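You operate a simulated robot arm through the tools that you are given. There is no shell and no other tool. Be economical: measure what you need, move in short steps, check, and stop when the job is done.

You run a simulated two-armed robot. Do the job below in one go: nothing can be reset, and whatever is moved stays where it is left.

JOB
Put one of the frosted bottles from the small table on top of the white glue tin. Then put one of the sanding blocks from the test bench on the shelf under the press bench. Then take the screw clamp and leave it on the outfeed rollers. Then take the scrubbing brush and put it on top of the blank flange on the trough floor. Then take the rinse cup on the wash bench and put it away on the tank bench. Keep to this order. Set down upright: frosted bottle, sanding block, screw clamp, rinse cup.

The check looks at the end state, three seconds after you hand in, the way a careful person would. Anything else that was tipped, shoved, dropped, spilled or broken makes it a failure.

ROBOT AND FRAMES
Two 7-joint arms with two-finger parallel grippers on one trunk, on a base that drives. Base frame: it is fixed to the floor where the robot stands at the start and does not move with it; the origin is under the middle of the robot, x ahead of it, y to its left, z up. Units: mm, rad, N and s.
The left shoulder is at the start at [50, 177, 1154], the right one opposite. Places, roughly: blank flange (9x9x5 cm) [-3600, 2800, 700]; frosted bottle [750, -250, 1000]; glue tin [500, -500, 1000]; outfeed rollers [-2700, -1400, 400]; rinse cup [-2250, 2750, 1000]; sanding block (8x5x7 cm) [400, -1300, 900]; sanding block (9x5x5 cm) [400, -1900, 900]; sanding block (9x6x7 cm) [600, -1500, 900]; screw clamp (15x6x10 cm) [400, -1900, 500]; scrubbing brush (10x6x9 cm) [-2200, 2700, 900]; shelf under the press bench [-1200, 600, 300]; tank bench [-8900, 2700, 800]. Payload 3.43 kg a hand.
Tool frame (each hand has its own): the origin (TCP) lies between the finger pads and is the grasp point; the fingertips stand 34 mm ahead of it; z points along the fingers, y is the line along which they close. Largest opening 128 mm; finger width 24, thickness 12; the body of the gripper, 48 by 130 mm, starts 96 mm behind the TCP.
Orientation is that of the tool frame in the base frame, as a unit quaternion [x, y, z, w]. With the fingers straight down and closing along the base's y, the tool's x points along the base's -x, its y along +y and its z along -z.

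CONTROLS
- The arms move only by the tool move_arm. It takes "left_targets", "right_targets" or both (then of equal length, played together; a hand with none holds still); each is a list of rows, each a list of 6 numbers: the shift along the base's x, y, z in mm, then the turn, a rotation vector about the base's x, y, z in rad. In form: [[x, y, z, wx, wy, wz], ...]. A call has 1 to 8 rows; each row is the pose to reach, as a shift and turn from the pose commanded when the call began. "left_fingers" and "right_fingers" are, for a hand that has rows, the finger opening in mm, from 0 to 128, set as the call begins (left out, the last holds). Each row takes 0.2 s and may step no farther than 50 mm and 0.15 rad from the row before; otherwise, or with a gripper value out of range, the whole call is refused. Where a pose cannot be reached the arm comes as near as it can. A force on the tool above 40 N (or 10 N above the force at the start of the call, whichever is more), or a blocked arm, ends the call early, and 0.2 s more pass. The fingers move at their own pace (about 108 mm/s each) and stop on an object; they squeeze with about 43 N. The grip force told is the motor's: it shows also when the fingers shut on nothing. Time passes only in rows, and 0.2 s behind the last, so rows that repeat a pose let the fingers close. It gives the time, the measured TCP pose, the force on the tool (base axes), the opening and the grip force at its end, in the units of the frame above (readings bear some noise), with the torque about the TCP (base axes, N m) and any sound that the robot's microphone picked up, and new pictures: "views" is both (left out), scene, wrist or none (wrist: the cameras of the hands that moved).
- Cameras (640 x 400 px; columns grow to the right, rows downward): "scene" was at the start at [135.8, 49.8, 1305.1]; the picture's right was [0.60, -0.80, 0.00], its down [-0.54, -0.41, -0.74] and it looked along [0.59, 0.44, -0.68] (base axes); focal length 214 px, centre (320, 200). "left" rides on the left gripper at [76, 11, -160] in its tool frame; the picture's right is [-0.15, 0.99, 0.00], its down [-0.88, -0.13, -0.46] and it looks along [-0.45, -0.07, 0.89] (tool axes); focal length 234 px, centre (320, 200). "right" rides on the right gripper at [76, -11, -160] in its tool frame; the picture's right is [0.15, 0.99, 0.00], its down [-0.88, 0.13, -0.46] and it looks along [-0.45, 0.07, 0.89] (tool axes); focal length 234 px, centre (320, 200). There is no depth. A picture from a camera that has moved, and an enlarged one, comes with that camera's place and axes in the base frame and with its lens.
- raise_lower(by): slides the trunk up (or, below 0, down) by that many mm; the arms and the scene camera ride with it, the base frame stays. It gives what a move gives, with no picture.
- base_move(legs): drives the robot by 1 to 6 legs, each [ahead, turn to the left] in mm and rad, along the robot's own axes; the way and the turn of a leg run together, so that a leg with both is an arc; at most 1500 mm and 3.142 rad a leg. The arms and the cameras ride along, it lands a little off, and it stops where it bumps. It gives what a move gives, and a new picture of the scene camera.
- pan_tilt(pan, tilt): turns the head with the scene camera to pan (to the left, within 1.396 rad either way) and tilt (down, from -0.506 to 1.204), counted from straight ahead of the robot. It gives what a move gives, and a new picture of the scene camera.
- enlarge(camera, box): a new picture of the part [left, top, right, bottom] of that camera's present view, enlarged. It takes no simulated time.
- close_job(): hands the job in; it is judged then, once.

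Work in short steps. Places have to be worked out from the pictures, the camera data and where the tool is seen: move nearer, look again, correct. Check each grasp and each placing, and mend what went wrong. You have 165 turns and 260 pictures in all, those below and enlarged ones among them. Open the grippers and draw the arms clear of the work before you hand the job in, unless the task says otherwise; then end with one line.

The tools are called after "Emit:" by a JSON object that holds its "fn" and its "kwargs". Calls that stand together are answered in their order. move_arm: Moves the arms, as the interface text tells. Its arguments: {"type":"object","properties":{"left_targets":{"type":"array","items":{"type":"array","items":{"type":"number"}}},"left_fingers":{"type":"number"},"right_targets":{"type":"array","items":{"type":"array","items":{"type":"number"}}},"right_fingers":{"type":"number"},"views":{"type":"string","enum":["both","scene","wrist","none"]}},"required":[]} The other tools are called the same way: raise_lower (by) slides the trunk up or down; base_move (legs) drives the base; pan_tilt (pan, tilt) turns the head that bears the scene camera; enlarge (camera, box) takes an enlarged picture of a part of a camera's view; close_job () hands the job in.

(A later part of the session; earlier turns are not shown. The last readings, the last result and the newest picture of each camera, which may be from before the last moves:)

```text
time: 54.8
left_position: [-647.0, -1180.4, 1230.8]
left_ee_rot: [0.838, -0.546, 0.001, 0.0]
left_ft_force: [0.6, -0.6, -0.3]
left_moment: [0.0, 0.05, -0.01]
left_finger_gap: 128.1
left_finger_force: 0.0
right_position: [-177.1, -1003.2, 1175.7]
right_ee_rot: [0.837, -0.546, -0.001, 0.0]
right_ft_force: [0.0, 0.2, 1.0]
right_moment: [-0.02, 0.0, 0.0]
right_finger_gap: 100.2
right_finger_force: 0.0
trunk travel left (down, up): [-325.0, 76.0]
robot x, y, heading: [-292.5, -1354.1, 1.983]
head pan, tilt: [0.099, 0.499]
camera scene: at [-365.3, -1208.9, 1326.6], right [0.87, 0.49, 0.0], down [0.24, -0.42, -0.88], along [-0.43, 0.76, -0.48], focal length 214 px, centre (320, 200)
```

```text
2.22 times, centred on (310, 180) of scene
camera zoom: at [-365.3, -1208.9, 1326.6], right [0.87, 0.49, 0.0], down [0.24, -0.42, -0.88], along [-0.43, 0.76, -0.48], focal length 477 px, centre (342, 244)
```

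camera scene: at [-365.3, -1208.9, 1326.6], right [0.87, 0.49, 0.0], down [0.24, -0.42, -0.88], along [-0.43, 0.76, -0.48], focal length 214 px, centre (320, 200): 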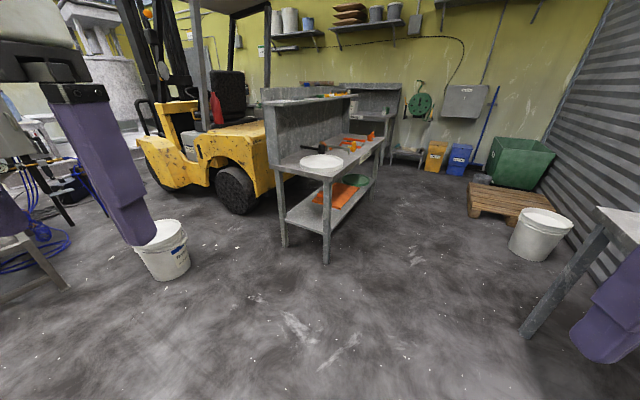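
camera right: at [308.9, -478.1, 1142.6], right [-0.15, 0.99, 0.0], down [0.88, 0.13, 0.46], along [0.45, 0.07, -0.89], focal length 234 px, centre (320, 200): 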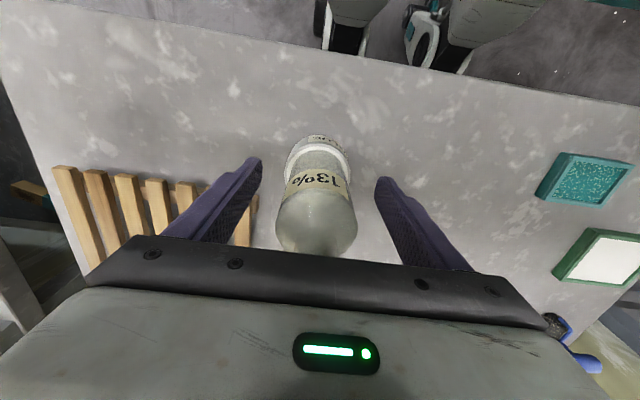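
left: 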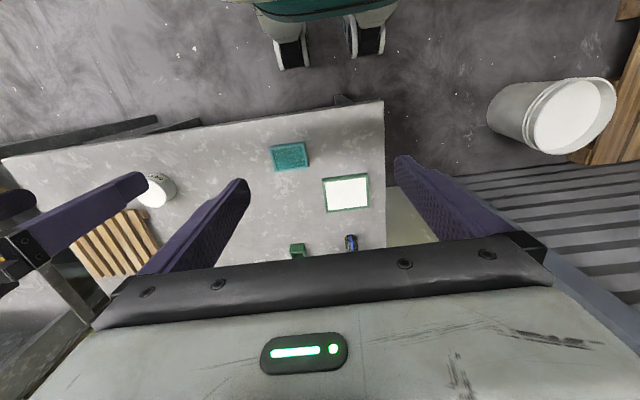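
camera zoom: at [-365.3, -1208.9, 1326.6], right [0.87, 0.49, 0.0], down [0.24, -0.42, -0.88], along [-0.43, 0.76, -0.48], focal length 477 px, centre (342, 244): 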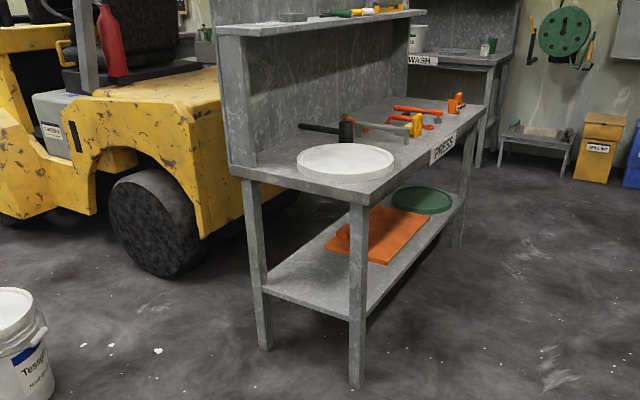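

It is the PRESS bench: open front at x≈-957, shelf at z≈325 with a clear near end (y≈-50…200), underside near z≈710. Placing there needs a tilted tool. I go to look at the third block and the clamp at y≈-1900 first.

Emit:
{"fn": "base_move", "kwargs": {"legs": [[0, 2.729], [420, 0], [0, 1.5708]]}}

Emit:
{"fn": "pan_tilt", "kwargs": {"pan": 0.0, "tilt": 0.6}}

```text
time: 67.6
left_position: [13.8, -1526.5, 1229.9]
left_ee_rot: [0.009, 1.0, -0.001, 0.001]
left_ft_force: [-0.5, -0.6, 0.4]
left_moment: [-0.02, 0.02, 0.01]
left_finger_gap: 127.8
left_finger_force: 0.1
right_position: [-22.3, -2027.9, 1175.7]
right_ee_rot: [0.008, 1.0, 0.001, 0.0]
right_ft_force: [0.5, -0.8, -0.3]
right_moment: [-0.03, 0.01, 0.0]
right_finger_gap: 100.2
right_finger_force: 0.0
trunk travel left (down, up): [-325.0, 76.0]
robot x, y, heading: [-290.1, -1779.9, -0.024]
head pan, tilt: [0.099, 0.499]
camera scene: at [-130.1, -1772.1, 1326.6], right [0.08, -1.0, 0.0], down [-0.48, -0.04, -0.88], along [0.88, 0.07, -0.48], focal length 214 px, centre (320, 200)
```

scene: 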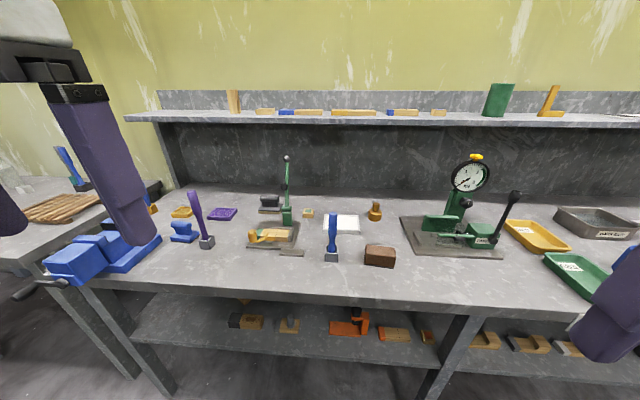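

```text
time: 68.3
left_position: [14.4, -1527.9, 1230.7]
left_ee_rot: [0.009, 1.0, -0.001, 0.0]
left_ft_force: [-0.1, -0.1, -0.3]
left_moment: [-0.02, 0.0, 0.03]
left_finger_gap: 127.8
left_finger_force: 0.1
right_position: [-22.4, -2028.4, 1176.6]
right_ee_rot: [0.009, 1.0, 0.002, 0.0]
right_ft_force: [-0.3, 0.2, 0.0]
right_moment: [0.02, 0.01, 0.02]
right_finger_gap: 100.1
right_finger_force: 0.2
trunk travel left (down, up): [-325.0, 76.0]
robot x, y, heading: [-289.8, -1779.1, -0.017]
head pan, tilt: [0.0, 0.6]
camera scene: at [-132.5, -1781.1, 1317.6], right [-0.02, -1.0, 0.0], down [-0.56, 0.01, -0.83], along [0.83, -0.02, -0.56], focal length 214 px, centre (320, 200)
```

scene: 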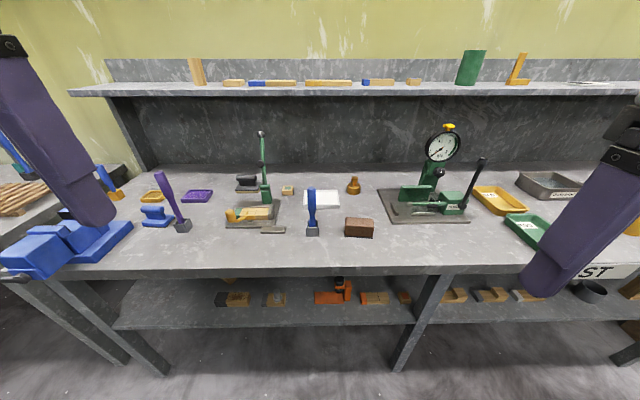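

The third, brown block at (360,228) has clear space around and lies near the front edge; the orange clamp is on the shelf below. I enlarge both.

Emit:
{"fn": "enlarge", "kwargs": {"camera": "scene", "box": [290, 170, 450, 270]}}

Emit:
{"fn": "enlarge", "kwargs": {"camera": "scene", "box": [210, 260, 450, 330]}}

```text
4.00 times, centred on (370, 220) of scene
camera zoom: at [-132.5, -1781.1, 1317.6], right [-0.02, -1.0, 0.0], down [-0.56, 0.01, -0.83], along [0.83, -0.02, -0.56], focal length 858 px, centre (120, 120)
```

zoom: 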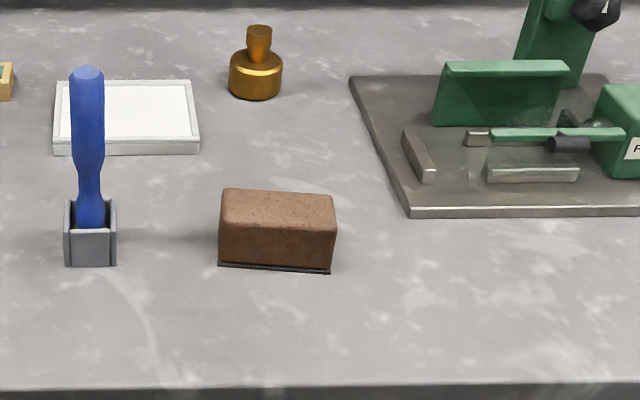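

```text
2.67 times, centred on (330, 295) of scene
camera zoom: at [-132.5, -1781.1, 1317.6], right [-0.02, -1.0, 0.0], down [-0.56, 0.01, -0.83], along [0.83, -0.02, -0.56], focal length 572 px, centre (293, -53)
```

zoom: 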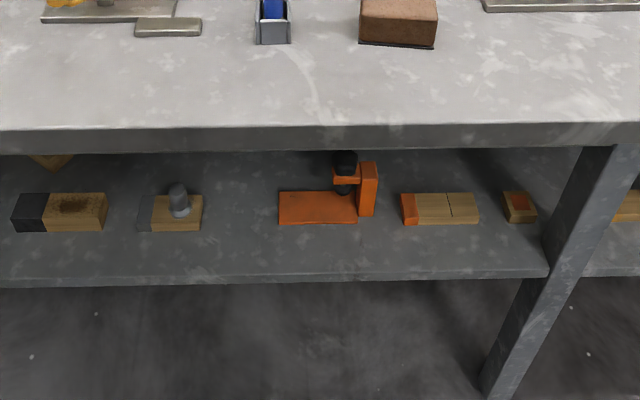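

The brown one is a sanding block at about (378,-1915), bench top ≈830. I drive 250 mm ahead and then tilt the right tool 45° forward while opening.

Emit:
{"fn": "base_move", "kwargs": {"legs": [[260, 0.017]]}}

Emit:
{"fn": "move_arm", "kwargs": {"right_targets": [[0, 15, 0, 0, -0.13, 0], [0, 30, -15, 0, -0.26, 0], [0, 45, -30, 0, -0.39, 0], [0, 60, -45, 0, -0.52, 0], [0, 75, -60, 0, -0.65, 0], [0, 90, -75, 0, -0.785, 0], [0, 110, -90, 0, -0.785, 0], [0, 110, -90, 0, -0.785, 0]], "right_fingers": 120}}

```text
time: 70.2
left_position: [265.6, -1525.6, 1231.3]
left_ee_rot: [0.002, 1.0, -0.001, 0.0]
left_ft_force: [-0.2, -0.4, 0.4]
left_moment: [0.01, 0.04, 0.0]
left_finger_gap: 128.1
left_finger_force: 0.0
right_position: [236.1, -2027.4, 1175.4]
right_ee_rot: [0.001, 1.0, 0.001, 0.0]
right_ft_force: [0.0, 0.0, 0.1]
right_moment: [0.0, 0.04, 0.01]
right_finger_gap: 99.9
right_finger_force: 0.1
trunk travel left (down, up): [-325.0, 76.0]
robot x, y, heading: [-35.4, -1780.6, -0.005]
head pan, tilt: [0.0, 0.6]
camera scene: at [123.1, -1781.8, 1317.4], right [0.0, -1.0, 0.0], down [-0.57, 0.0, -0.82], along [0.82, 0.0, -0.57], focal length 214 px, centre (320, 200)
```

scene: 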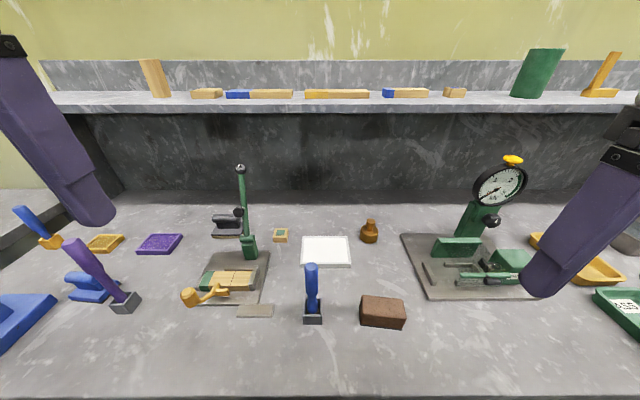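

```text
time: 71.4
left_position: [264.7, -1526.0, 1230.9]
left_ee_rot: [0.001, 1.0, -0.002, 0.001]
left_ft_force: [0.3, -0.2, 0.1]
left_moment: [-0.04, 0.0, -0.01]
left_finger_gap: 128.0
left_finger_force: 0.0
right_position: [254.7, -1945.0, 1153.5]
right_ee_rot: [-0.013, 0.949, -0.012, 0.315]
right_ft_force: [-5.3, -38.5, 19.7]
right_moment: [3.43, 2.61, 5.99]
right_finger_gap: 120.2
right_finger_force: 0.1
right hand out of reach, approached as far as the arm can: row 4, 5, 6
trunk travel left (down, up): [-325.0, 76.0]
robot x, y, heading: [-36.5, -1780.1, -0.006]
head pan, tilt: [0.0, 0.6]
stopped in row 6 (right hand): the force on the tool passed its limit (the readings are from after the stop); the commanded pose is now the measured one
camera scene: at [122.3, -1781.7, 1317.5], right [0.0, -1.0, 0.0], down [-0.56, 0.0, -0.83], along [0.83, 0.0, -0.56], focal length 214 px, centre (320, 200)
camera right: at [98.9, -1954.9, 1237.3], right [-0.13, 0.98, -0.12], down [0.43, 0.17, 0.89], along [0.89, 0.07, -0.45], focal length 234 px, centre (320, 200)
```

scene: 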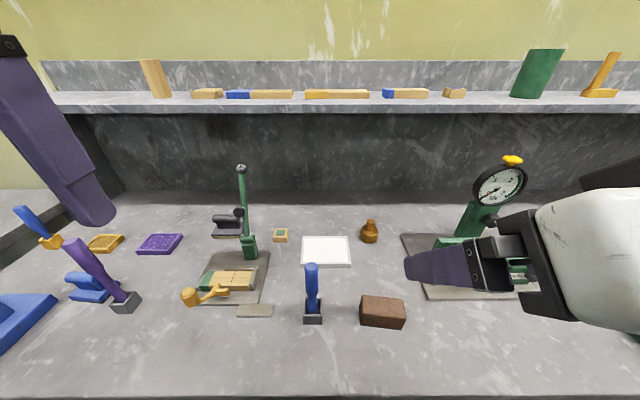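
right: 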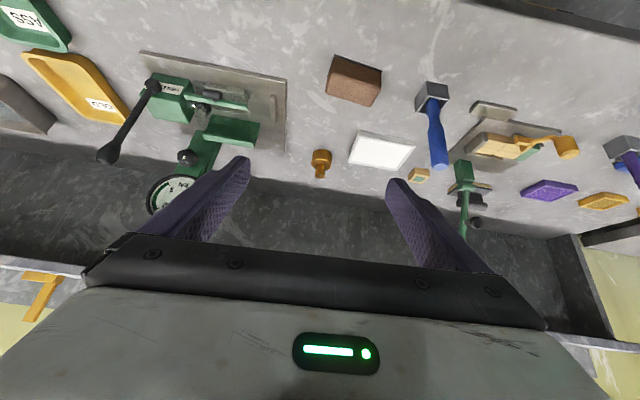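

The tilt pressed the wrist against the robot's own body: too close in. I move the hand forward and outward to free it, and back the base off so the tilted reach is longer.

Emit:
{"fn": "move_arm", "kwargs": {"right_targets": [[40, -20, 0, 0, 0, 0], [80, -30, 0, 0, 0, 0], [115, -30, 0, 0, 0, 0], [115, -30, 0, 0, 0, 0]], "views": "none"}}

Emit:
{"fn": "base_move", "kwargs": {"legs": [[-100, 0]]}}

```text
time: 72.4
left_position: [264.4, -1526.0, 1230.1]
left_ee_rot: [0.001, 1.0, -0.001, 0.001]
left_ft_force: [-0.7, -0.4, -0.8]
left_moment: [0.03, -0.01, -0.02]
left_finger_gap: 128.1
left_finger_force: 0.0
right_position: [367.9, -1974.8, 1153.1]
right_ee_rot: [-0.011, 0.949, -0.01, 0.315]
right_ft_force: [-0.6, -0.3, 0.3]
right_moment: [0.02, 0.02, 0.0]
right_finger_gap: 120.2
right_finger_force: 0.1
trunk travel left (down, up): [-325.0, 76.0]
robot x, y, heading: [-36.0, -1779.7, 0.003]
head pan, tilt: [0.0, 0.6]
```

```text
time: 73.5
left_position: [164.8, -1524.6, 1229.9]
left_ee_rot: [0.0, 1.0, -0.002, 0.001]
left_ft_force: [0.3, 0.1, -1.0]
left_moment: [0.02, -0.04, 0.0]
left_finger_gap: 127.7
left_finger_force: 0.0
right_position: [267.7, -1973.1, 1153.9]
right_ee_rot: [-0.012, 0.949, -0.01, 0.315]
right_ft_force: [-0.1, -0.6, -0.3]
right_moment: [0.03, 0.0, 0.01]
right_finger_gap: 120.0
right_finger_force: 0.1
trunk travel left (down, up): [-325.0, 76.0]
robot x, y, heading: [-139.9, -1777.9, -0.002]
head pan, tilt: [0.0, 0.6]
camera scene: at [22.1, -1781.1, 1317.7], right [0.0, -1.0, 0.0], down [-0.56, 0.0, -0.83], along [0.83, 0.0, -0.56], focal length 214 px, centre (320, 200)
```

scene: 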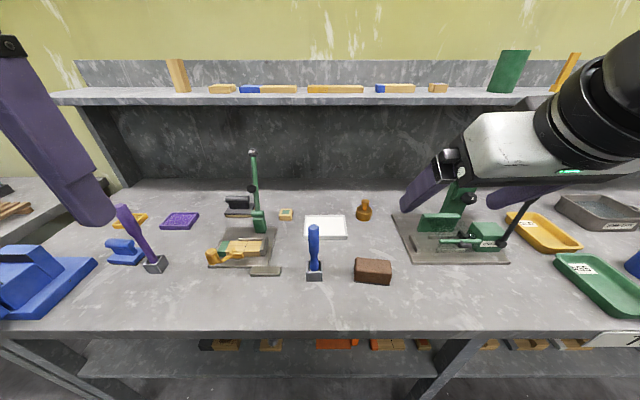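

Free now. I bring the hand to the pregrasp (290,-1915,960) with the full 45° tilt and look.

Emit:
{"fn": "move_arm", "kwargs": {"right_targets": [[10, 15, -40, 0, -0.07, 0], [20, 30, -80, 0, -0.145, 0], [22, 45, -120, 0, -0.145, 0], [22, 58, -160, 0, -0.145, 0], [22, 58, -194, 0, -0.145, 0], [22, 58, -194, 0, -0.145, 0]]}}

```text
time: 74.9
left_position: [165.4, -1525.2, 1230.4]
left_ee_rot: [0.0, 1.0, -0.001, 0.0]
left_ft_force: [-0.3, 1.0, 0.4]
left_moment: [0.0, 0.01, 0.02]
left_finger_gap: 127.9
left_finger_force: 0.1
right_position: [293.8, -1913.9, 960.6]
right_ee_rot: [-0.011, 0.923, -0.01, 0.384]
right_ft_force: [0.5, 0.2, 0.6]
right_moment: [0.03, 0.01, 0.03]
right_finger_gap: 120.2
right_finger_force: 0.0
trunk travel left (down, up): [-325.0, 76.0]
robot x, y, heading: [-132.8, -1780.6, 0.003]
head pan, tilt: [0.0, 0.6]
camera scene: at [23.0, -1781.0, 1317.5], right [0.0, -1.0, 0.0], down [-0.56, 0.0, -0.83], along [0.83, 0.0, -0.56], focal length 214 px, centre (320, 200)
camera right: at [127.5, -1923.8, 1021.0], right [-0.12, 0.98, -0.13], down [0.3, 0.16, 0.94], along [0.95, 0.07, -0.31], focal length 234 px, centre (320, 200)
```

scene: 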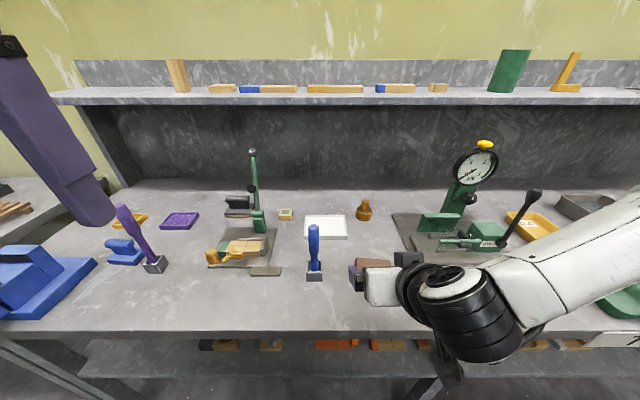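
right: 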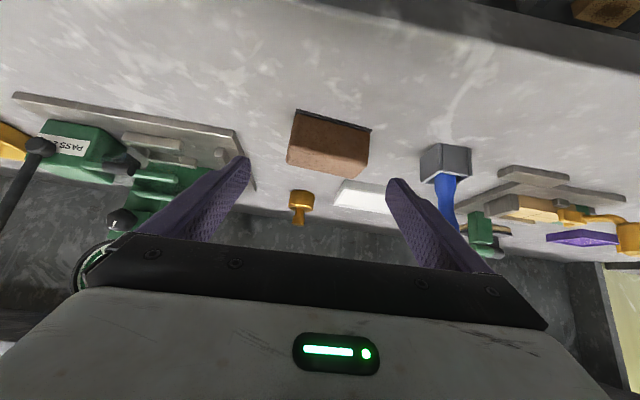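

The wrist view puts the block about +10 mm in y from the tool axis, while the scene view says ~0. I approach 50 mm along the tool axis with y+6 and recheck.

Emit:
{"fn": "move_arm", "kwargs": {"right_targets": [[20, 6, -20, 0, 0, 0], [40, 6, -40, 0, 0, 0], [40, 6, -50, 0, 0, 0], [40, 6, -50, 0, 0, 0]]}}

```text
time: 75.9
left_position: [165.2, -1525.2, 1231.0]
left_ee_rot: [0.0, 1.0, -0.002, 0.0]
left_ft_force: [0.9, 0.5, 0.0]
left_moment: [0.03, -0.02, -0.02]
left_finger_gap: 128.1
left_finger_force: 0.0
right_position: [329.7, -1929.2, 919.7]
right_ee_rot: [-0.011, 0.924, -0.01, 0.383]
right_ft_force: [-0.1, -0.6, -0.2]
right_moment: [-0.02, 0.0, 0.01]
right_finger_gap: 120.2
right_finger_force: 0.3
right hand out of reach, approached as far as the arm can: row 1, 2, 3, 4
trunk travel left (down, up): [-325.0, 76.0]
robot x, y, heading: [-133.0, -1780.4, -0.003]
head pan, tilt: [0.0, 0.6]
camera scene: at [23.1, -1781.0, 1317.5], right [0.0, -1.0, 0.0], down [-0.56, 0.0, -0.83], along [0.83, 0.0, -0.56], focal length 214 px, centre (320, 200)
camera right: at [164.5, -1939.9, 980.8], right [-0.12, 0.98, -0.13], down [0.3, 0.16, 0.94], along [0.95, 0.07, -0.31], focal length 234 px, centre (320, 200)
```

scene: 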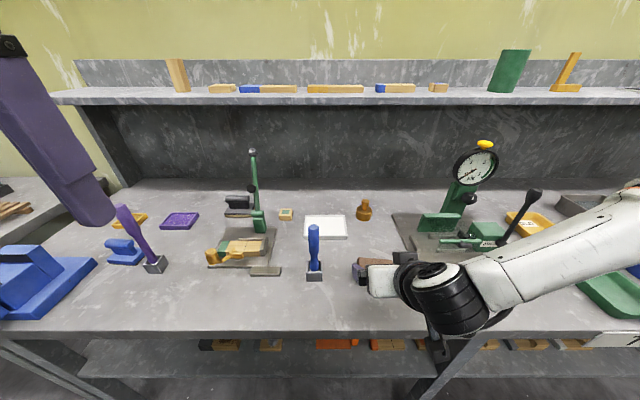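
right: 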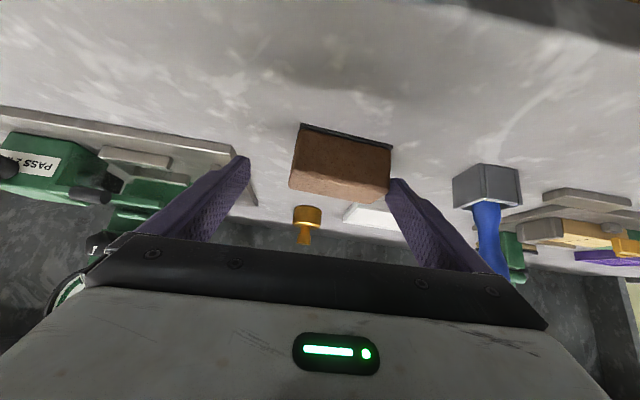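

The wrist is folded too close to the shoulder (that's the "reach" limit), so I should stand further back. Both wrist views agree on bench z=830, block centre ≈(402,-1902). I back off 80 mm and approach again.

Emit:
{"fn": "base_move", "kwargs": {"legs": [[-80, 0]]}}

Emit:
{"fn": "move_arm", "kwargs": {"right_targets": [[30, 10, 0, 0, 0, 0], [60, 20, 0, 0, 0, 0], [95, 27, 0, 0, 0, 0], [95, 27, 0, 0, 0, 0]]}}

```text
time: 77.0
left_position: [83.3, -1524.8, 1230.1]
left_ee_rot: [0.0, 1.0, -0.001, 0.001]
left_ft_force: [-0.2, 0.4, 0.8]
left_moment: [0.0, -0.05, 0.02]
left_finger_gap: 128.1
left_finger_force: 0.1
right_position: [248.7, -1930.0, 919.6]
right_ee_rot: [-0.011, 0.924, -0.01, 0.383]
right_ft_force: [-0.4, -0.6, -0.2]
right_moment: [-0.01, -0.05, -0.04]
right_finger_gap: 120.0
right_finger_force: 0.0
trunk travel left (down, up): [-325.0, 76.0]
robot x, y, heading: [-216.5, -1778.8, -0.008]
head pan, tilt: [0.0, 0.6]
camera scene: at [-58.0, -1781.0, 1317.7], right [0.0, -1.0, 0.0], down [-0.56, 0.0, -0.83], along [0.83, 0.0, -0.56], focal length 214 px, centre (320, 200)
```

scene: 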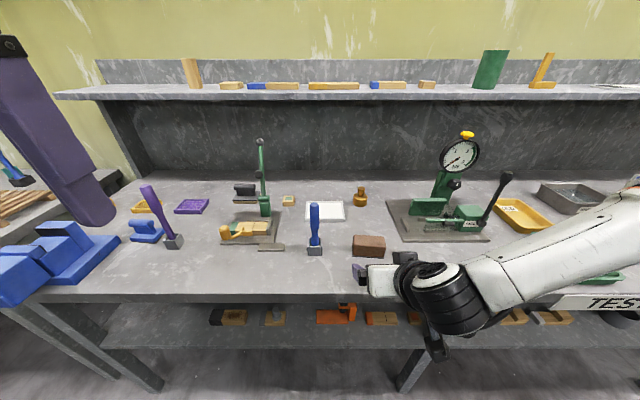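

```text
time: 78.0
left_position: [86.1, -1524.3, 1230.6]
left_ee_rot: [0.0, 1.0, -0.001, 0.001]
left_ft_force: [0.1, -0.1, 0.5]
left_moment: [-0.02, 0.03, 0.03]
left_finger_gap: 128.2
left_finger_force: 0.0
right_position: [336.4, -1931.0, 938.1]
right_ee_rot: [-0.012, 0.924, -0.009, 0.382]
right_ft_force: [-0.7, 0.6, 0.1]
right_moment: [0.0, -0.02, 0.02]
right_finger_gap: 119.8
right_finger_force: 0.1
right hand out of reach, approached as far as the arm can: row 1, 2, 3, 4
trunk travel left (down, up): [-325.0, 76.0]
robot x, y, heading: [-213.3, -1786.7, -0.0]
head pan, tilt: [0.0, 0.6]
camera scene: at [-57.2, -1780.9, 1317.6], right [0.0, -1.0, 0.0], down [-0.56, 0.0, -0.83], along [0.83, 0.0, -0.56], focal length 214 px, centre (320, 200)
camera right: at [170.7, -1941.9, 1000.6], right [-0.12, 0.98, -0.13], down [0.3, 0.16, 0.94], along [0.95, 0.07, -0.31], focal length 234 px, centre (320, 200)
```

scene: 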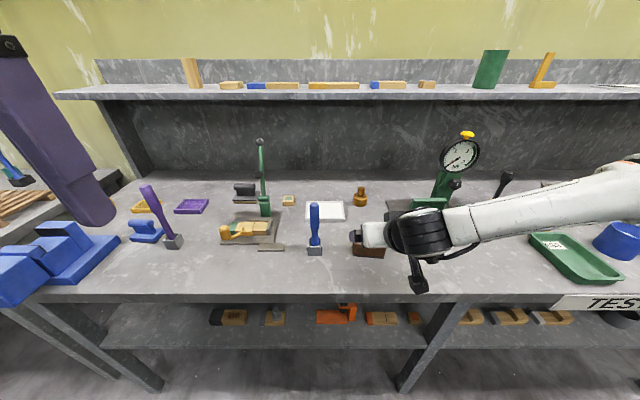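
right: 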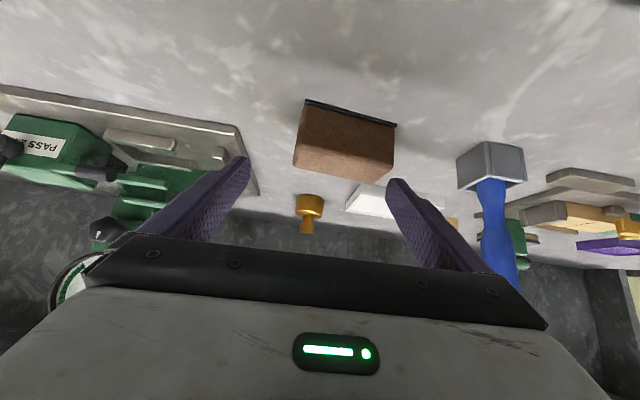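

The 45° tilt drives the wrist to its limit. A tilt of about 26° should be enough for the shelf edge, so I raise slightly, reduce the tilt by 0.33 rad, and recentre in y.

Emit:
{"fn": "move_arm", "kwargs": {"right_targets": [[-20, 0, 10, 0, 0.11, 0], [-20, 10, 10, 0, 0.22, 0], [-20, 20, 10, 0, 0.33, 0], [-10, 29, 10, 0, 0.33, 0], [0, 29, 10, 0, 0.33, 0], [0, 29, 10, 0, 0.33, 0]]}}

```text
time: 79.4
left_position: [85.4, -1523.8, 1229.8]
left_ee_rot: [0.0, 1.0, -0.001, 0.0]
left_ft_force: [-0.1, -0.8, -0.6]
left_moment: [-0.03, 0.01, 0.0]
left_finger_gap: 127.9
left_finger_force: 0.1
right_position: [324.9, -1926.6, 956.4]
right_ee_rot: [-0.013, 0.974, -0.008, 0.225]
right_ft_force: [-0.8, -0.3, 0.1]
right_moment: [0.02, -0.01, 0.01]
right_finger_gap: 120.2
right_finger_force: 0.0
right hand out of reach, approached as far as the arm can: row 3, 4, 5, 6
trunk travel left (down, up): [-325.0, 76.0]
robot x, y, heading: [-216.4, -1781.0, -0.002]
head pan, tilt: [0.0, 0.6]
camera scene: at [-57.1, -1780.9, 1317.5], right [0.0, -1.0, 0.0], down [-0.56, 0.0, -0.83], along [0.83, 0.0, -0.56], focal length 214 px, centre (320, 200)
camera right: at [187.6, -1936.5, 1068.2], right [-0.15, 0.98, -0.08], down [0.59, 0.16, 0.79], along [0.79, 0.07, -0.6], focal length 234 px, centre (320, 200)
```

scene: 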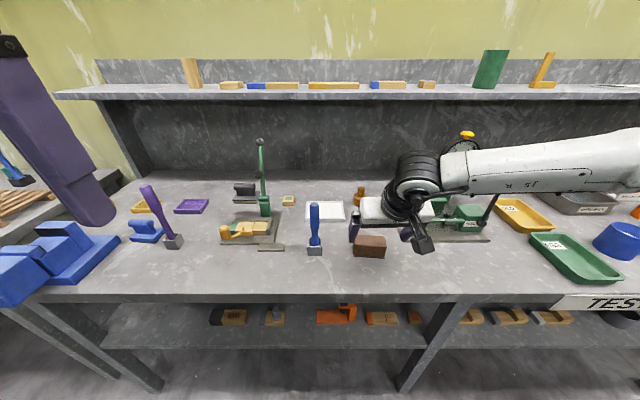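
right: 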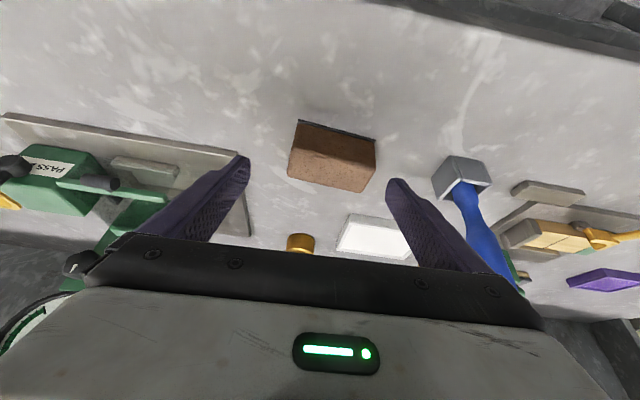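

The limit is inward reach: the block should lie ≥20° to the arm's own side. I lift the hand, back away, shift the base ~100 mm left, and come in again.

Emit:
{"fn": "move_arm", "kwargs": {"right_targets": [[-30, -10, 40, 0, 0, 0], [-60, -20, 80, 0, 0, 0], [-80, -30, 110, 0, 0, 0]], "views": "none"}}

Emit:
{"fn": "base_move", "kwargs": {"legs": [[-150, 0], [0, 1.5708], [100, 0], [0, -1.5708], [255, 0]]}}

```text
refused: row 1 steps farther than a row can; nothing moved
```

```text
time: 90.1
left_position: [106.0, -1430.6, 1231.2]
left_ee_rot: [0.01, 1.0, 0.0, 0.0]
left_ft_force: [-0.7, -0.8, 0.4]
left_moment: [0.02, -0.03, 0.01]
left_finger_gap: 128.2
left_finger_force: 0.1
right_position: [332.5, -1833.1, 956.5]
right_ee_rot: [-0.008, 0.975, -0.008, 0.22]
right_ft_force: [-3.6, 0.2, 0.6]
right_moment: [0.02, 0.05, 0.25]
right_finger_gap: 119.9
right_finger_force: 0.0
trunk travel left (down, up): [-325.0, 76.0]
robot x, y, heading: [-199.0, -1680.6, -0.02]
head pan, tilt: [0.0, 0.6]
stopped in leg 5: the force on the tool passed its limit (the readings are from after the stop); the commanded pose is now the measured one
camera scene: at [-41.8, -1684.1, 1317.4], right [-0.02, -1.0, 0.0], down [-0.56, 0.01, -0.83], along [0.83, -0.02, -0.56], focal length 214 px, centre (320, 200)
```

scene: 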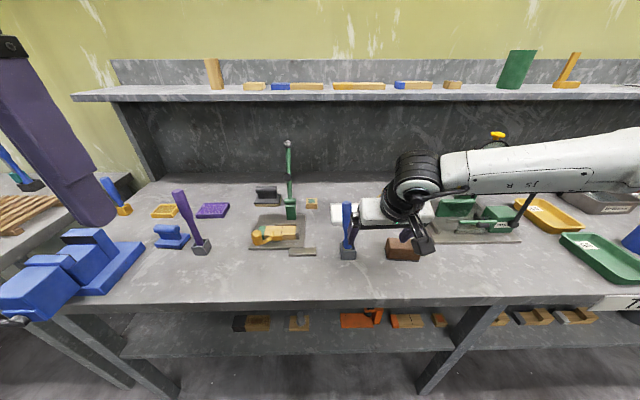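

The retract row was refused and the hand has touched the blue mallet; it still appears upright. I back off at once and check it.

Emit:
{"fn": "base_move", "kwargs": {"legs": [[-150, 0]]}}

Emit:
{"fn": "enlarge", "kwargs": {"camera": "scene", "box": [280, 160, 480, 280]}}

```text
time: 91.5
left_position: [-41.8, -1426.1, 1231.1]
left_ee_rot: [0.009, 1.0, -0.001, -0.001]
left_ft_force: [-0.9, -0.4, 0.1]
left_moment: [0.0, -0.04, 0.03]
left_finger_gap: 128.2
left_finger_force: 0.1
right_position: [186.0, -1829.5, 957.0]
right_ee_rot: [-0.008, 0.975, -0.007, 0.221]
right_ft_force: [0.2, 0.3, 1.1]
right_moment: [-0.02, -0.01, -0.01]
right_finger_gap: 120.3
right_finger_force: 0.1
trunk travel left (down, up): [-325.0, 76.0]
robot x, y, heading: [-349.6, -1674.4, -0.021]
head pan, tilt: [0.0, 0.6]
camera scene: at [-188.8, -1680.4, 1317.7], right [-0.02, -1.0, 0.0], down [-0.56, 0.01, -0.83], along [0.83, -0.02, -0.56], focal length 214 px, centre (320, 200)
```

scene: 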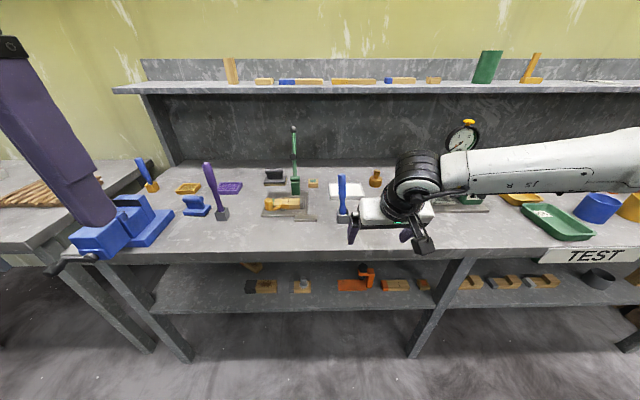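

```text
3.20 times, centred on (380, 220) of scene
camera zoom: at [-188.8, -1680.4, 1317.7], right [-0.02, -1.0, 0.0], down [-0.56, 0.01, -0.83], along [0.83, -0.02, -0.56], focal length 686 px, centre (128, 136)
```

zoom: 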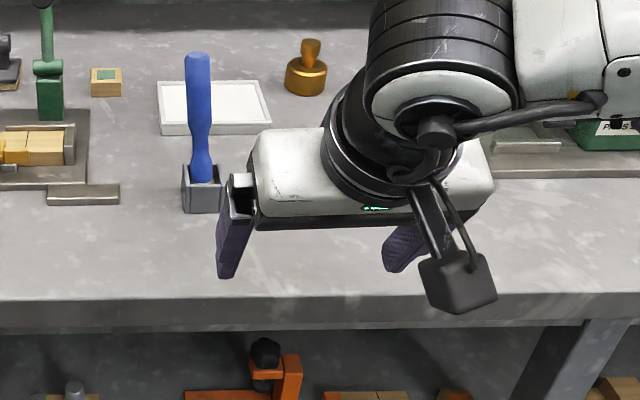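

The mallet and holder are upright and unmoved. I now raise the hand to z≈1085 and shift it right before driving in.

Emit:
{"fn": "move_arm", "kwargs": {"right_targets": [[0, 0, 45, 0, 0, 0], [0, 0, 90, 0, 0, 0], [0, -20, 130, 0, 0, 0], [0, -60, 135, 0, 0, 0], [0, -70, 135, 0, 0, 0], [0, -70, 135, 0, 0, 0]], "views": "none"}}

```text
time: 92.9
left_position: [-40.2, -1426.5, 1230.5]
left_ee_rot: [0.009, 1.0, -0.001, 0.0]
left_ft_force: [0.4, 0.8, -0.4]
left_moment: [-0.01, -0.02, 0.01]
left_finger_gap: 127.8
left_finger_force: 0.1
right_position: [185.6, -1899.8, 1091.1]
right_ee_rot: [-0.007, 0.975, -0.008, 0.22]
right_ft_force: [0.3, -0.3, -0.2]
right_moment: [-0.01, 0.02, 0.01]
right_finger_gap: 120.2
right_finger_force: 0.0
trunk travel left (down, up): [-325.0, 76.0]
robot x, y, heading: [-343.9, -1675.6, -0.021]
head pan, tilt: [0.0, 0.6]
```

The hand is now at rel (530,-224), z=1091, above everything between. I drive 165 mm ahead.

Emit:
{"fn": "base_move", "kwargs": {"legs": [[165, 0.02]]}}

Emit:
{"fn": "move_arm", "kwargs": {"right_targets": [[0, 0, -40, 0, 0, 0], [0, 0, -80, 0, 0, 0], [0, 0, -110, 0, 0, 0], [0, 0, -110, 0, 0, 0]]}}

```text
time: 94.3
left_position: [114.4, -1419.3, 1230.4]
left_ee_rot: [-0.005, 1.0, -0.001, 0.0]
left_ft_force: [-0.1, 0.6, 0.0]
left_moment: [0.05, 0.06, 0.02]
left_finger_gap: 127.8
left_finger_force: 0.1
right_position: [353.6, -1884.0, 1091.5]
right_ee_rot: [-0.022, 0.975, -0.005, 0.22]
right_ft_force: [0.1, -0.1, 0.7]
right_moment: [0.01, 0.02, 0.04]
right_finger_gap: 120.1
right_finger_force: 0.1
trunk travel left (down, up): [-325.0, 76.0]
robot x, y, heading: [-185.7, -1681.7, 0.013]
head pan, tilt: [0.0, 0.6]
camera scene: at [-26.0, -1676.8, 1317.4], right [0.01, -1.0, 0.0], down [-0.57, 0.0, -0.82], along [0.82, 0.01, -0.57], focal length 214 px, centre (320, 200)
```

scene: 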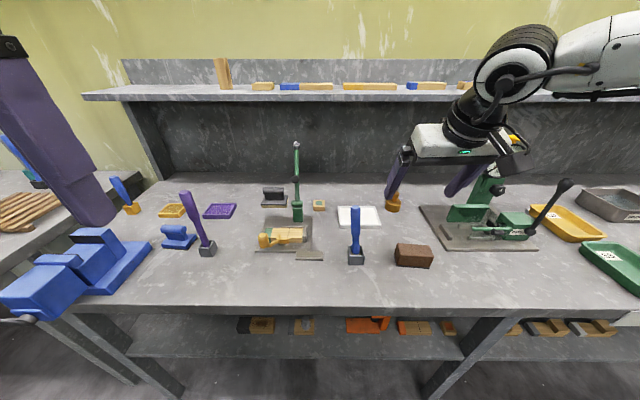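

```text
time: 95.3
left_position: [113.8, -1419.5, 1230.6]
left_ee_rot: [-0.006, 1.0, -0.001, -0.001]
left_ft_force: [0.3, -0.6, 0.2]
left_moment: [0.01, 0.03, -0.04]
left_finger_gap: 127.7
left_finger_force: 0.0
right_position: [349.5, -1883.6, 981.9]
right_ee_rot: [-0.023, 0.975, -0.005, 0.221]
right_ft_force: [0.3, -0.1, 1.3]
right_moment: [0.0, -0.01, 0.0]
right_finger_gap: 120.1
right_finger_force: 0.0
trunk travel left (down, up): [-325.0, 76.0]
robot x, y, heading: [-184.9, -1675.2, 0.015]
head pan, tilt: [0.0, 0.6]
camera scene: at [-26.9, -1676.7, 1317.6], right [0.01, -1.0, 0.0], down [-0.56, 0.0, -0.83], along [0.83, 0.01, -0.56], focal length 214 px, centre (320, 200)
camera right: at [213.8, -1898.0, 1095.3], right [-0.17, 0.98, -0.08], down [0.59, 0.17, 0.79], along [0.79, 0.09, -0.61], focal length 234 px, centre (320, 200)
```

scene: 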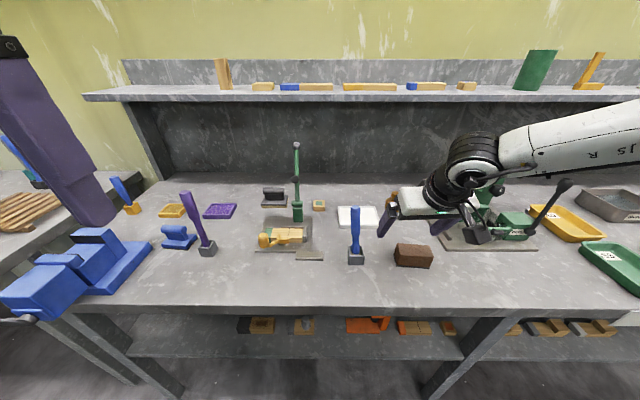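
right: 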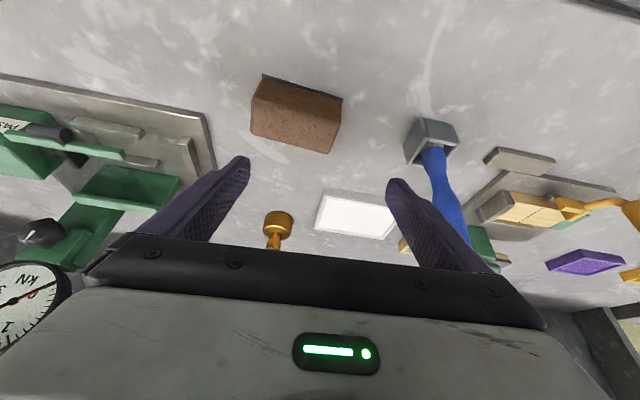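

Now the wrist view gives the block at ≈(372,-1915), matching the scene view, and turned about -0.11 rad. I turn the tool by -0.14 about z, shift -30 in y, and lower to 930 for a check.

Emit:
{"fn": "move_arm", "kwargs": {"right_targets": [[0, -15, 0, 0, 0, -0.07], [0, -30, -20, 0, 0, -0.14], [5, -30, -52, 0, 0, -0.14], [5, -30, -52, 0, 0, -0.14]]}}

```text
time: 96.3
left_position: [112.6, -1419.1, 1230.4]
left_ee_rot: [-0.006, 1.0, -0.001, 0.0]
left_ft_force: [0.4, 0.5, -1.3]
left_moment: [0.01, 0.01, -0.02]
left_finger_gap: 128.2
left_finger_force: 0.1
right_position: [354.5, -1913.3, 930.0]
right_ee_rot: [0.046, 0.974, -0.02, 0.219]
right_ft_force: [-0.2, 0.6, 0.4]
right_moment: [0.0, -0.03, 0.01]
right_finger_gap: 120.1
right_finger_force: 0.0
trunk travel left (down, up): [-325.0, 76.0]
robot x, y, heading: [-185.6, -1673.8, 0.008]
head pan, tilt: [0.0, 0.6]
camera scene: at [-27.0, -1676.7, 1317.6], right [0.01, -1.0, 0.0], down [-0.56, 0.0, -0.83], along [0.83, 0.01, -0.56], focal length 214 px, centre (320, 200)
camera right: at [217.9, -1907.9, 1043.2], right [-0.03, 1.0, -0.08], down [0.61, 0.09, 0.79], along [0.79, -0.02, -0.61], focal length 234 px, centre (320, 200)
```

scene: 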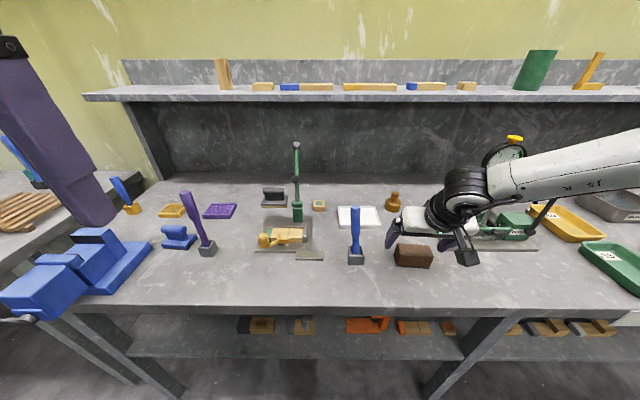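
right: 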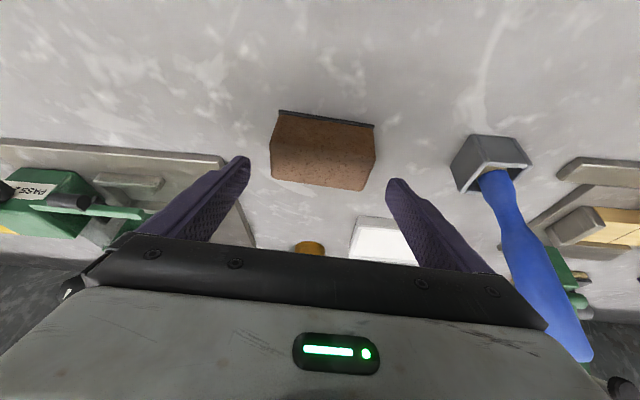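

Well aligned: block centre ≈(380,-1912). I go down to TCP (379,-1912,872) and then close.

Emit:
{"fn": "move_arm", "kwargs": {"right_targets": [[12, 1, -29, 0, 0, 0], [24, 1, -58, 0, 0, 0], [24, 1, -58, 0, 0, 0]], "views": "wrist"}}

```text
time: 96.9
left_position: [112.0, -1419.3, 1229.2]
left_ee_rot: [-0.004, 1.0, -0.001, 0.0]
left_ft_force: [0.7, -0.6, -0.5]
left_moment: [0.01, 0.1, 0.02]
left_finger_gap: 128.1
left_finger_force: 0.0
right_position: [374.2, -1907.1, 896.7]
right_ee_rot: [0.043, 0.973, -0.013, 0.225]
right_ft_force: [-4.0, 4.0, 3.2]
right_moment: [-0.29, -0.18, -0.13]
right_finger_gap: 117.2
right_finger_force: 0.0
trunk travel left (down, up): [-325.0, 76.0]
robot x, y, heading: [-184.4, -1677.2, 0.009]
head pan, tilt: [0.0, 0.6]
stopped in row 2 (right hand): the force on the tool passed its limit (the readings are from after the stop); the commanded pose is now the measured one
camera right: at [235.9, -1904.8, 1007.8], right [-0.04, 1.0, -0.07], down [0.6, 0.08, 0.8], along [0.8, -0.01, -0.6], focal length 234 px, centre (320, 200)
```

right: 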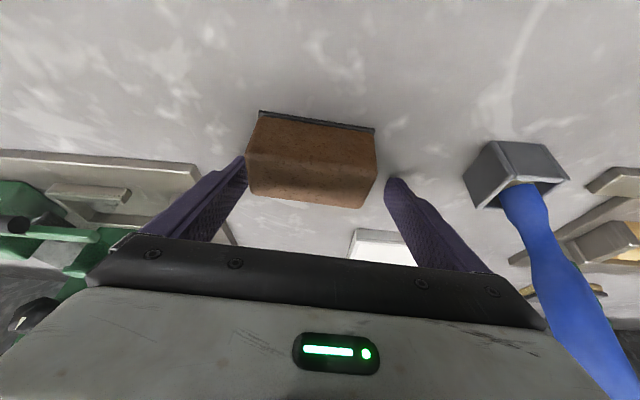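

The -y finger touched the block's top; the block sits ~8 mm further to -y. I rise 20 mm, shift -8 mm, open fully and look.

Emit:
{"fn": "move_arm", "kwargs": {"right_targets": [[-5, 0, 20, 0, 0, 0], [-5, -9, 20, 0, 0, -0.05], [-5, -9, 20, 0, 0, -0.05]], "right_fingers": 128, "views": "wrist"}}

```text
time: 97.7
left_position: [113.1, -1419.4, 1229.1]
left_ee_rot: [-0.006, 1.0, -0.001, -0.001]
left_ft_force: [-0.1, -0.5, 0.5]
left_moment: [-0.02, 0.0, 0.0]
left_finger_gap: 128.1
left_finger_force: 0.1
right_position: [370.8, -1921.2, 913.0]
right_ee_rot: [0.07, 0.972, -0.022, 0.223]
right_ft_force: [0.8, -0.4, -0.3]
right_moment: [0.04, -0.02, 0.04]
right_finger_gap: 128.2
right_finger_force: 0.0
trunk travel left (down, up): [-325.0, 76.0]
robot x, y, heading: [-186.0, -1681.4, 0.006]
head pan, tilt: [0.0, 0.6]
camera right: at [233.0, -1909.1, 1025.3], right [0.01, 1.0, -0.07], down [0.61, 0.05, 0.79], along [0.79, -0.05, -0.6], focal length 234 px, centre (320, 200)
```

right: 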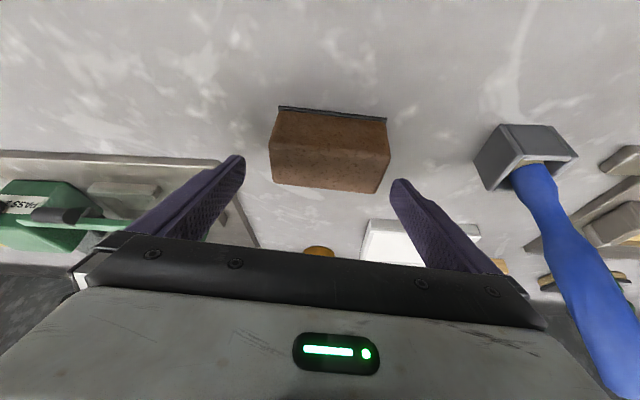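

Now the block is ~9 mm to +y of the tool centre. I correct +9 and descend.

Emit:
{"fn": "move_arm", "kwargs": {"right_targets": [[2, 9, 0, 0, 0, 0], [5, 9, -15, 0, 0, 0], [8, 9, -30, 0, 0, 0], [10, 9, -41, 0, 0, 0], [10, 9, -41, 0, 0, 0]], "views": "wrist"}}

```text
time: 98.5
left_position: [112.9, -1419.1, 1229.9]
left_ee_rot: [-0.004, 1.0, -0.001, 0.0]
left_ft_force: [0.1, 0.2, 0.2]
left_moment: [-0.01, 0.02, 0.0]
left_finger_gap: 128.2
left_finger_force: 0.1
right_position: [379.1, -1904.8, 895.2]
right_ee_rot: [0.068, 0.971, -0.015, 0.23]
right_ft_force: [-15.5, -3.0, 21.6]
right_moment: [0.94, 0.38, 0.56]
right_finger_gap: 126.1
right_finger_force: 0.0
trunk travel left (down, up): [-325.0, 76.0]
robot x, y, heading: [-183.6, -1677.8, 0.005]
head pan, tilt: [0.0, 0.6]
stopped in row 4 (right hand): the force on the tool passed its limit (the readings are from after the stop); the commanded pose is now the measured one
camera right: at [240.3, -1896.1, 1006.0], right [0.01, 1.0, -0.07], down [0.59, 0.05, 0.8], along [0.8, -0.05, -0.59], focal length 234 px, centre (320, 200)
```

right: 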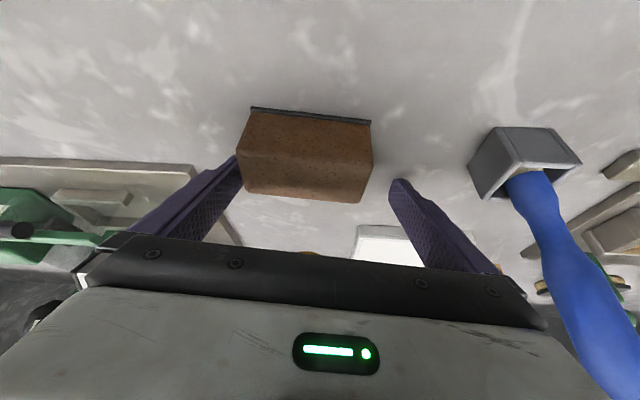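

Touching again: the hand sits ~9 mm too far +y. I rise 18 mm, shift -8, and check without contact.

Emit:
{"fn": "move_arm", "kwargs": {"right_targets": [[-4, 0, 9, 0, 0, 0], [-6, -4, 18, 0, 0, 0], [-6, -8, 18, 0, 0, 0], [-6, -8, 18, 0, 0, 0]], "views": "wrist"}}

```text
time: 99.5
left_position: [114.0, -1419.8, 1229.6]
left_ee_rot: [-0.005, 1.0, -0.001, 0.0]
left_ft_force: [-0.3, 0.7, 0.6]
left_moment: [-0.02, -0.01, 0.03]
left_finger_gap: 128.0
left_finger_force: 0.0
right_position: [373.9, -1914.7, 908.9]
right_ee_rot: [0.069, 0.971, -0.018, 0.227]
right_ft_force: [-0.6, 0.3, 0.6]
right_moment: [0.0, 0.01, -0.01]
right_finger_gap: 128.1
right_finger_force: 0.0
trunk travel left (down, up): [-325.0, 76.0]
robot x, y, heading: [-187.3, -1676.3, 0.012]
head pan, tilt: [0.0, 0.6]
camera right: at [236.2, -1905.5, 1019.9], right [0.01, 1.0, -0.07], down [0.6, 0.05, 0.8], along [0.8, -0.05, -0.6], focal length 234 px, centre (320, 200)
```

right: 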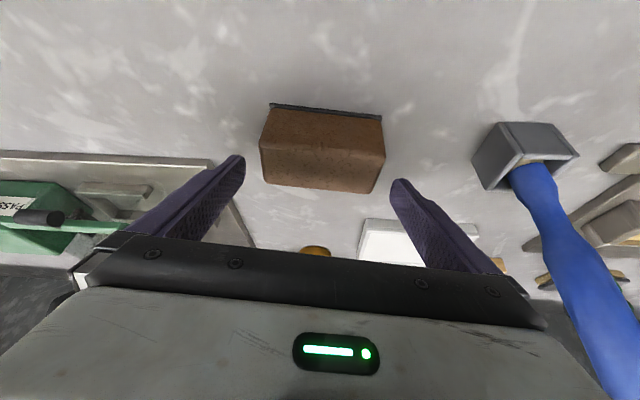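

Centred now (block 260–385, fingers centred 318). I descend straight in small steps.

Emit:
{"fn": "move_arm", "kwargs": {"right_targets": [[2, 0, -10, 0, 0, 0], [4, 0, -18, 0, 0, 0], [4, 0, -18, 0, 0, 0]], "views": "wrist"}}

```text
time: 100.3
left_position: [110.1, -1419.2, 1231.4]
left_ee_rot: [-0.005, 1.0, -0.001, 0.001]
left_ft_force: [-0.2, -1.0, 0.0]
left_moment: [0.01, 0.0, 0.0]
left_finger_gap: 128.0
left_finger_force: 0.1
right_position: [376.4, -1913.2, 895.5]
right_ee_rot: [0.068, 0.97, -0.016, 0.231]
right_ft_force: [-11.9, -4.7, 25.0]
right_moment: [1.14, 0.14, 0.76]
right_finger_gap: 125.4
right_finger_force: 0.1
trunk travel left (down, up): [-325.0, 76.0]
robot x, y, heading: [-187.3, -1678.3, 0.002]
head pan, tilt: [0.0, 0.6]
camera right: at [236.9, -1904.3, 1005.5], right [0.01, 1.0, -0.07], down [0.59, 0.05, 0.8], along [0.81, -0.05, -0.59], focal length 234 px, centre (320, 200)
```

right: 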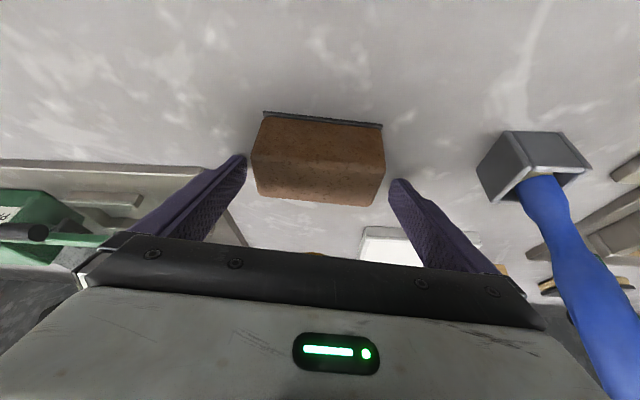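

Contact occurs at the same TCP height each time (895), so the fingertips are on the bench: the bench is at ≈859 and the block spans 859–909, centre x≈363. I rise 4 mm, pull back 12 mm in x, and close.

Emit:
{"fn": "move_arm", "kwargs": {"right_targets": [[0, 0, 5, 0, 0, 0], [-6, 0, 5, 0, 0, 0], [-12, 0, 5, 0, 0, 0], [-12, 0, 5, 0, 0, 0]], "views": "wrist"}}

```text
time: 101.3
left_position: [112.8, -1420.7, 1229.2]
left_ee_rot: [-0.005, 1.0, -0.001, -0.001]
left_ft_force: [0.3, 0.0, -0.7]
left_moment: [0.0, -0.01, -0.01]
left_finger_gap: 128.0
left_finger_force: 0.1
right_position: [366.2, -1914.5, 896.0]
right_ee_rot: [0.068, 0.971, -0.017, 0.228]
right_ft_force: [5.2, -0.9, 6.4]
right_moment: [0.35, -0.24, -0.32]
right_finger_gap: 128.0
right_finger_force: 0.1
trunk travel left (down, up): [-325.0, 76.0]
robot x, y, heading: [-189.1, -1676.9, 0.008]
head pan, tilt: [0.0, 0.6]
camera right: at [227.8, -1905.3, 1006.9], right [0.01, 1.0, -0.07], down [0.6, 0.05, 0.8], along [0.8, -0.05, -0.6], focal length 234 px, centre (320, 200)
```

right: 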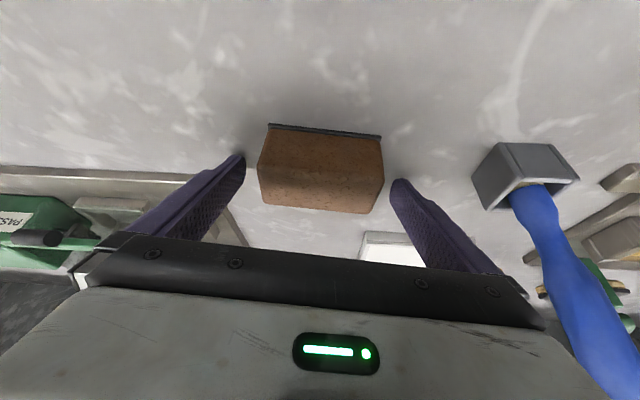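

Slight contact remains; I rise 4 mm more and close on the block.

Emit:
{"fn": "move_arm", "kwargs": {"right_targets": [[0, 0, 4, 0, 0, 0], [0, 0, 4, 0, 0, 0]], "views": "none"}}

Emit:
{"fn": "move_arm", "kwargs": {"right_targets": [[0, 0, 0, 0, 0, 0], [0, 0, 0, 0, 0, 0], [0, 0, 0, 0, 0, 0]], "right_fingers": 70, "views": "wrist"}}

```text
time: 101.9
left_position: [114.2, -1420.0, 1230.0]
left_ee_rot: [-0.005, 1.0, -0.001, -0.002]
left_ft_force: [0.2, 0.1, 0.4]
left_moment: [-0.02, 0.02, 0.01]
left_finger_gap: 127.9
left_finger_force: 0.1
right_position: [365.0, -1913.4, 899.7]
right_ee_rot: [0.068, 0.972, -0.018, 0.226]
right_ft_force: [-0.6, -0.3, -0.3]
right_moment: [-0.04, -0.02, 0.02]
right_finger_gap: 128.1
right_finger_force: 0.1
trunk travel left (down, up): [-325.0, 76.0]
robot x, y, heading: [-182.5, -1678.0, 0.007]
head pan, tilt: [0.0, 0.6]
```

```text
time: 102.7
left_position: [113.8, -1419.7, 1230.4]
left_ee_rot: [-0.005, 1.0, -0.001, -0.001]
left_ft_force: [-0.4, -0.4, -0.1]
left_moment: [0.01, 0.04, 0.0]
left_finger_gap: 128.1
left_finger_force: 0.0
right_position: [365.5, -1916.1, 900.2]
right_ee_rot: [0.067, 0.971, -0.017, 0.227]
right_ft_force: [0.2, -0.2, 0.6]
right_moment: [-0.02, -0.02, 0.0]
right_finger_gap: 83.5
right_finger_force: 42.9
trunk travel left (down, up): [-325.0, 76.0]
robot x, y, heading: [-186.1, -1678.9, 0.004]
head pan, tilt: [0.0, 0.6]
camera right: at [228.0, -1905.1, 1010.9], right [0.01, 1.0, -0.07], down [0.6, 0.05, 0.8], along [0.8, -0.05, -0.6], focal length 234 px, centre (320, 200)
```

right: 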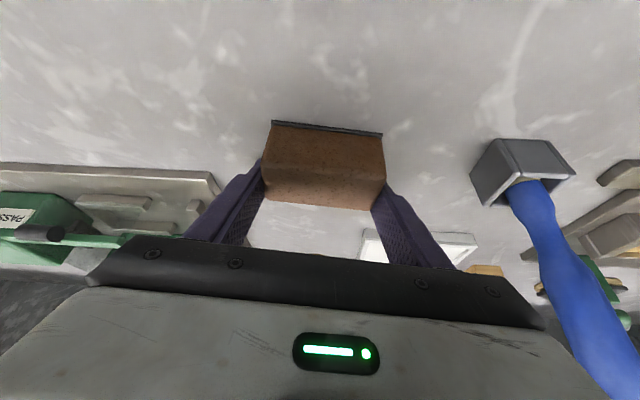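

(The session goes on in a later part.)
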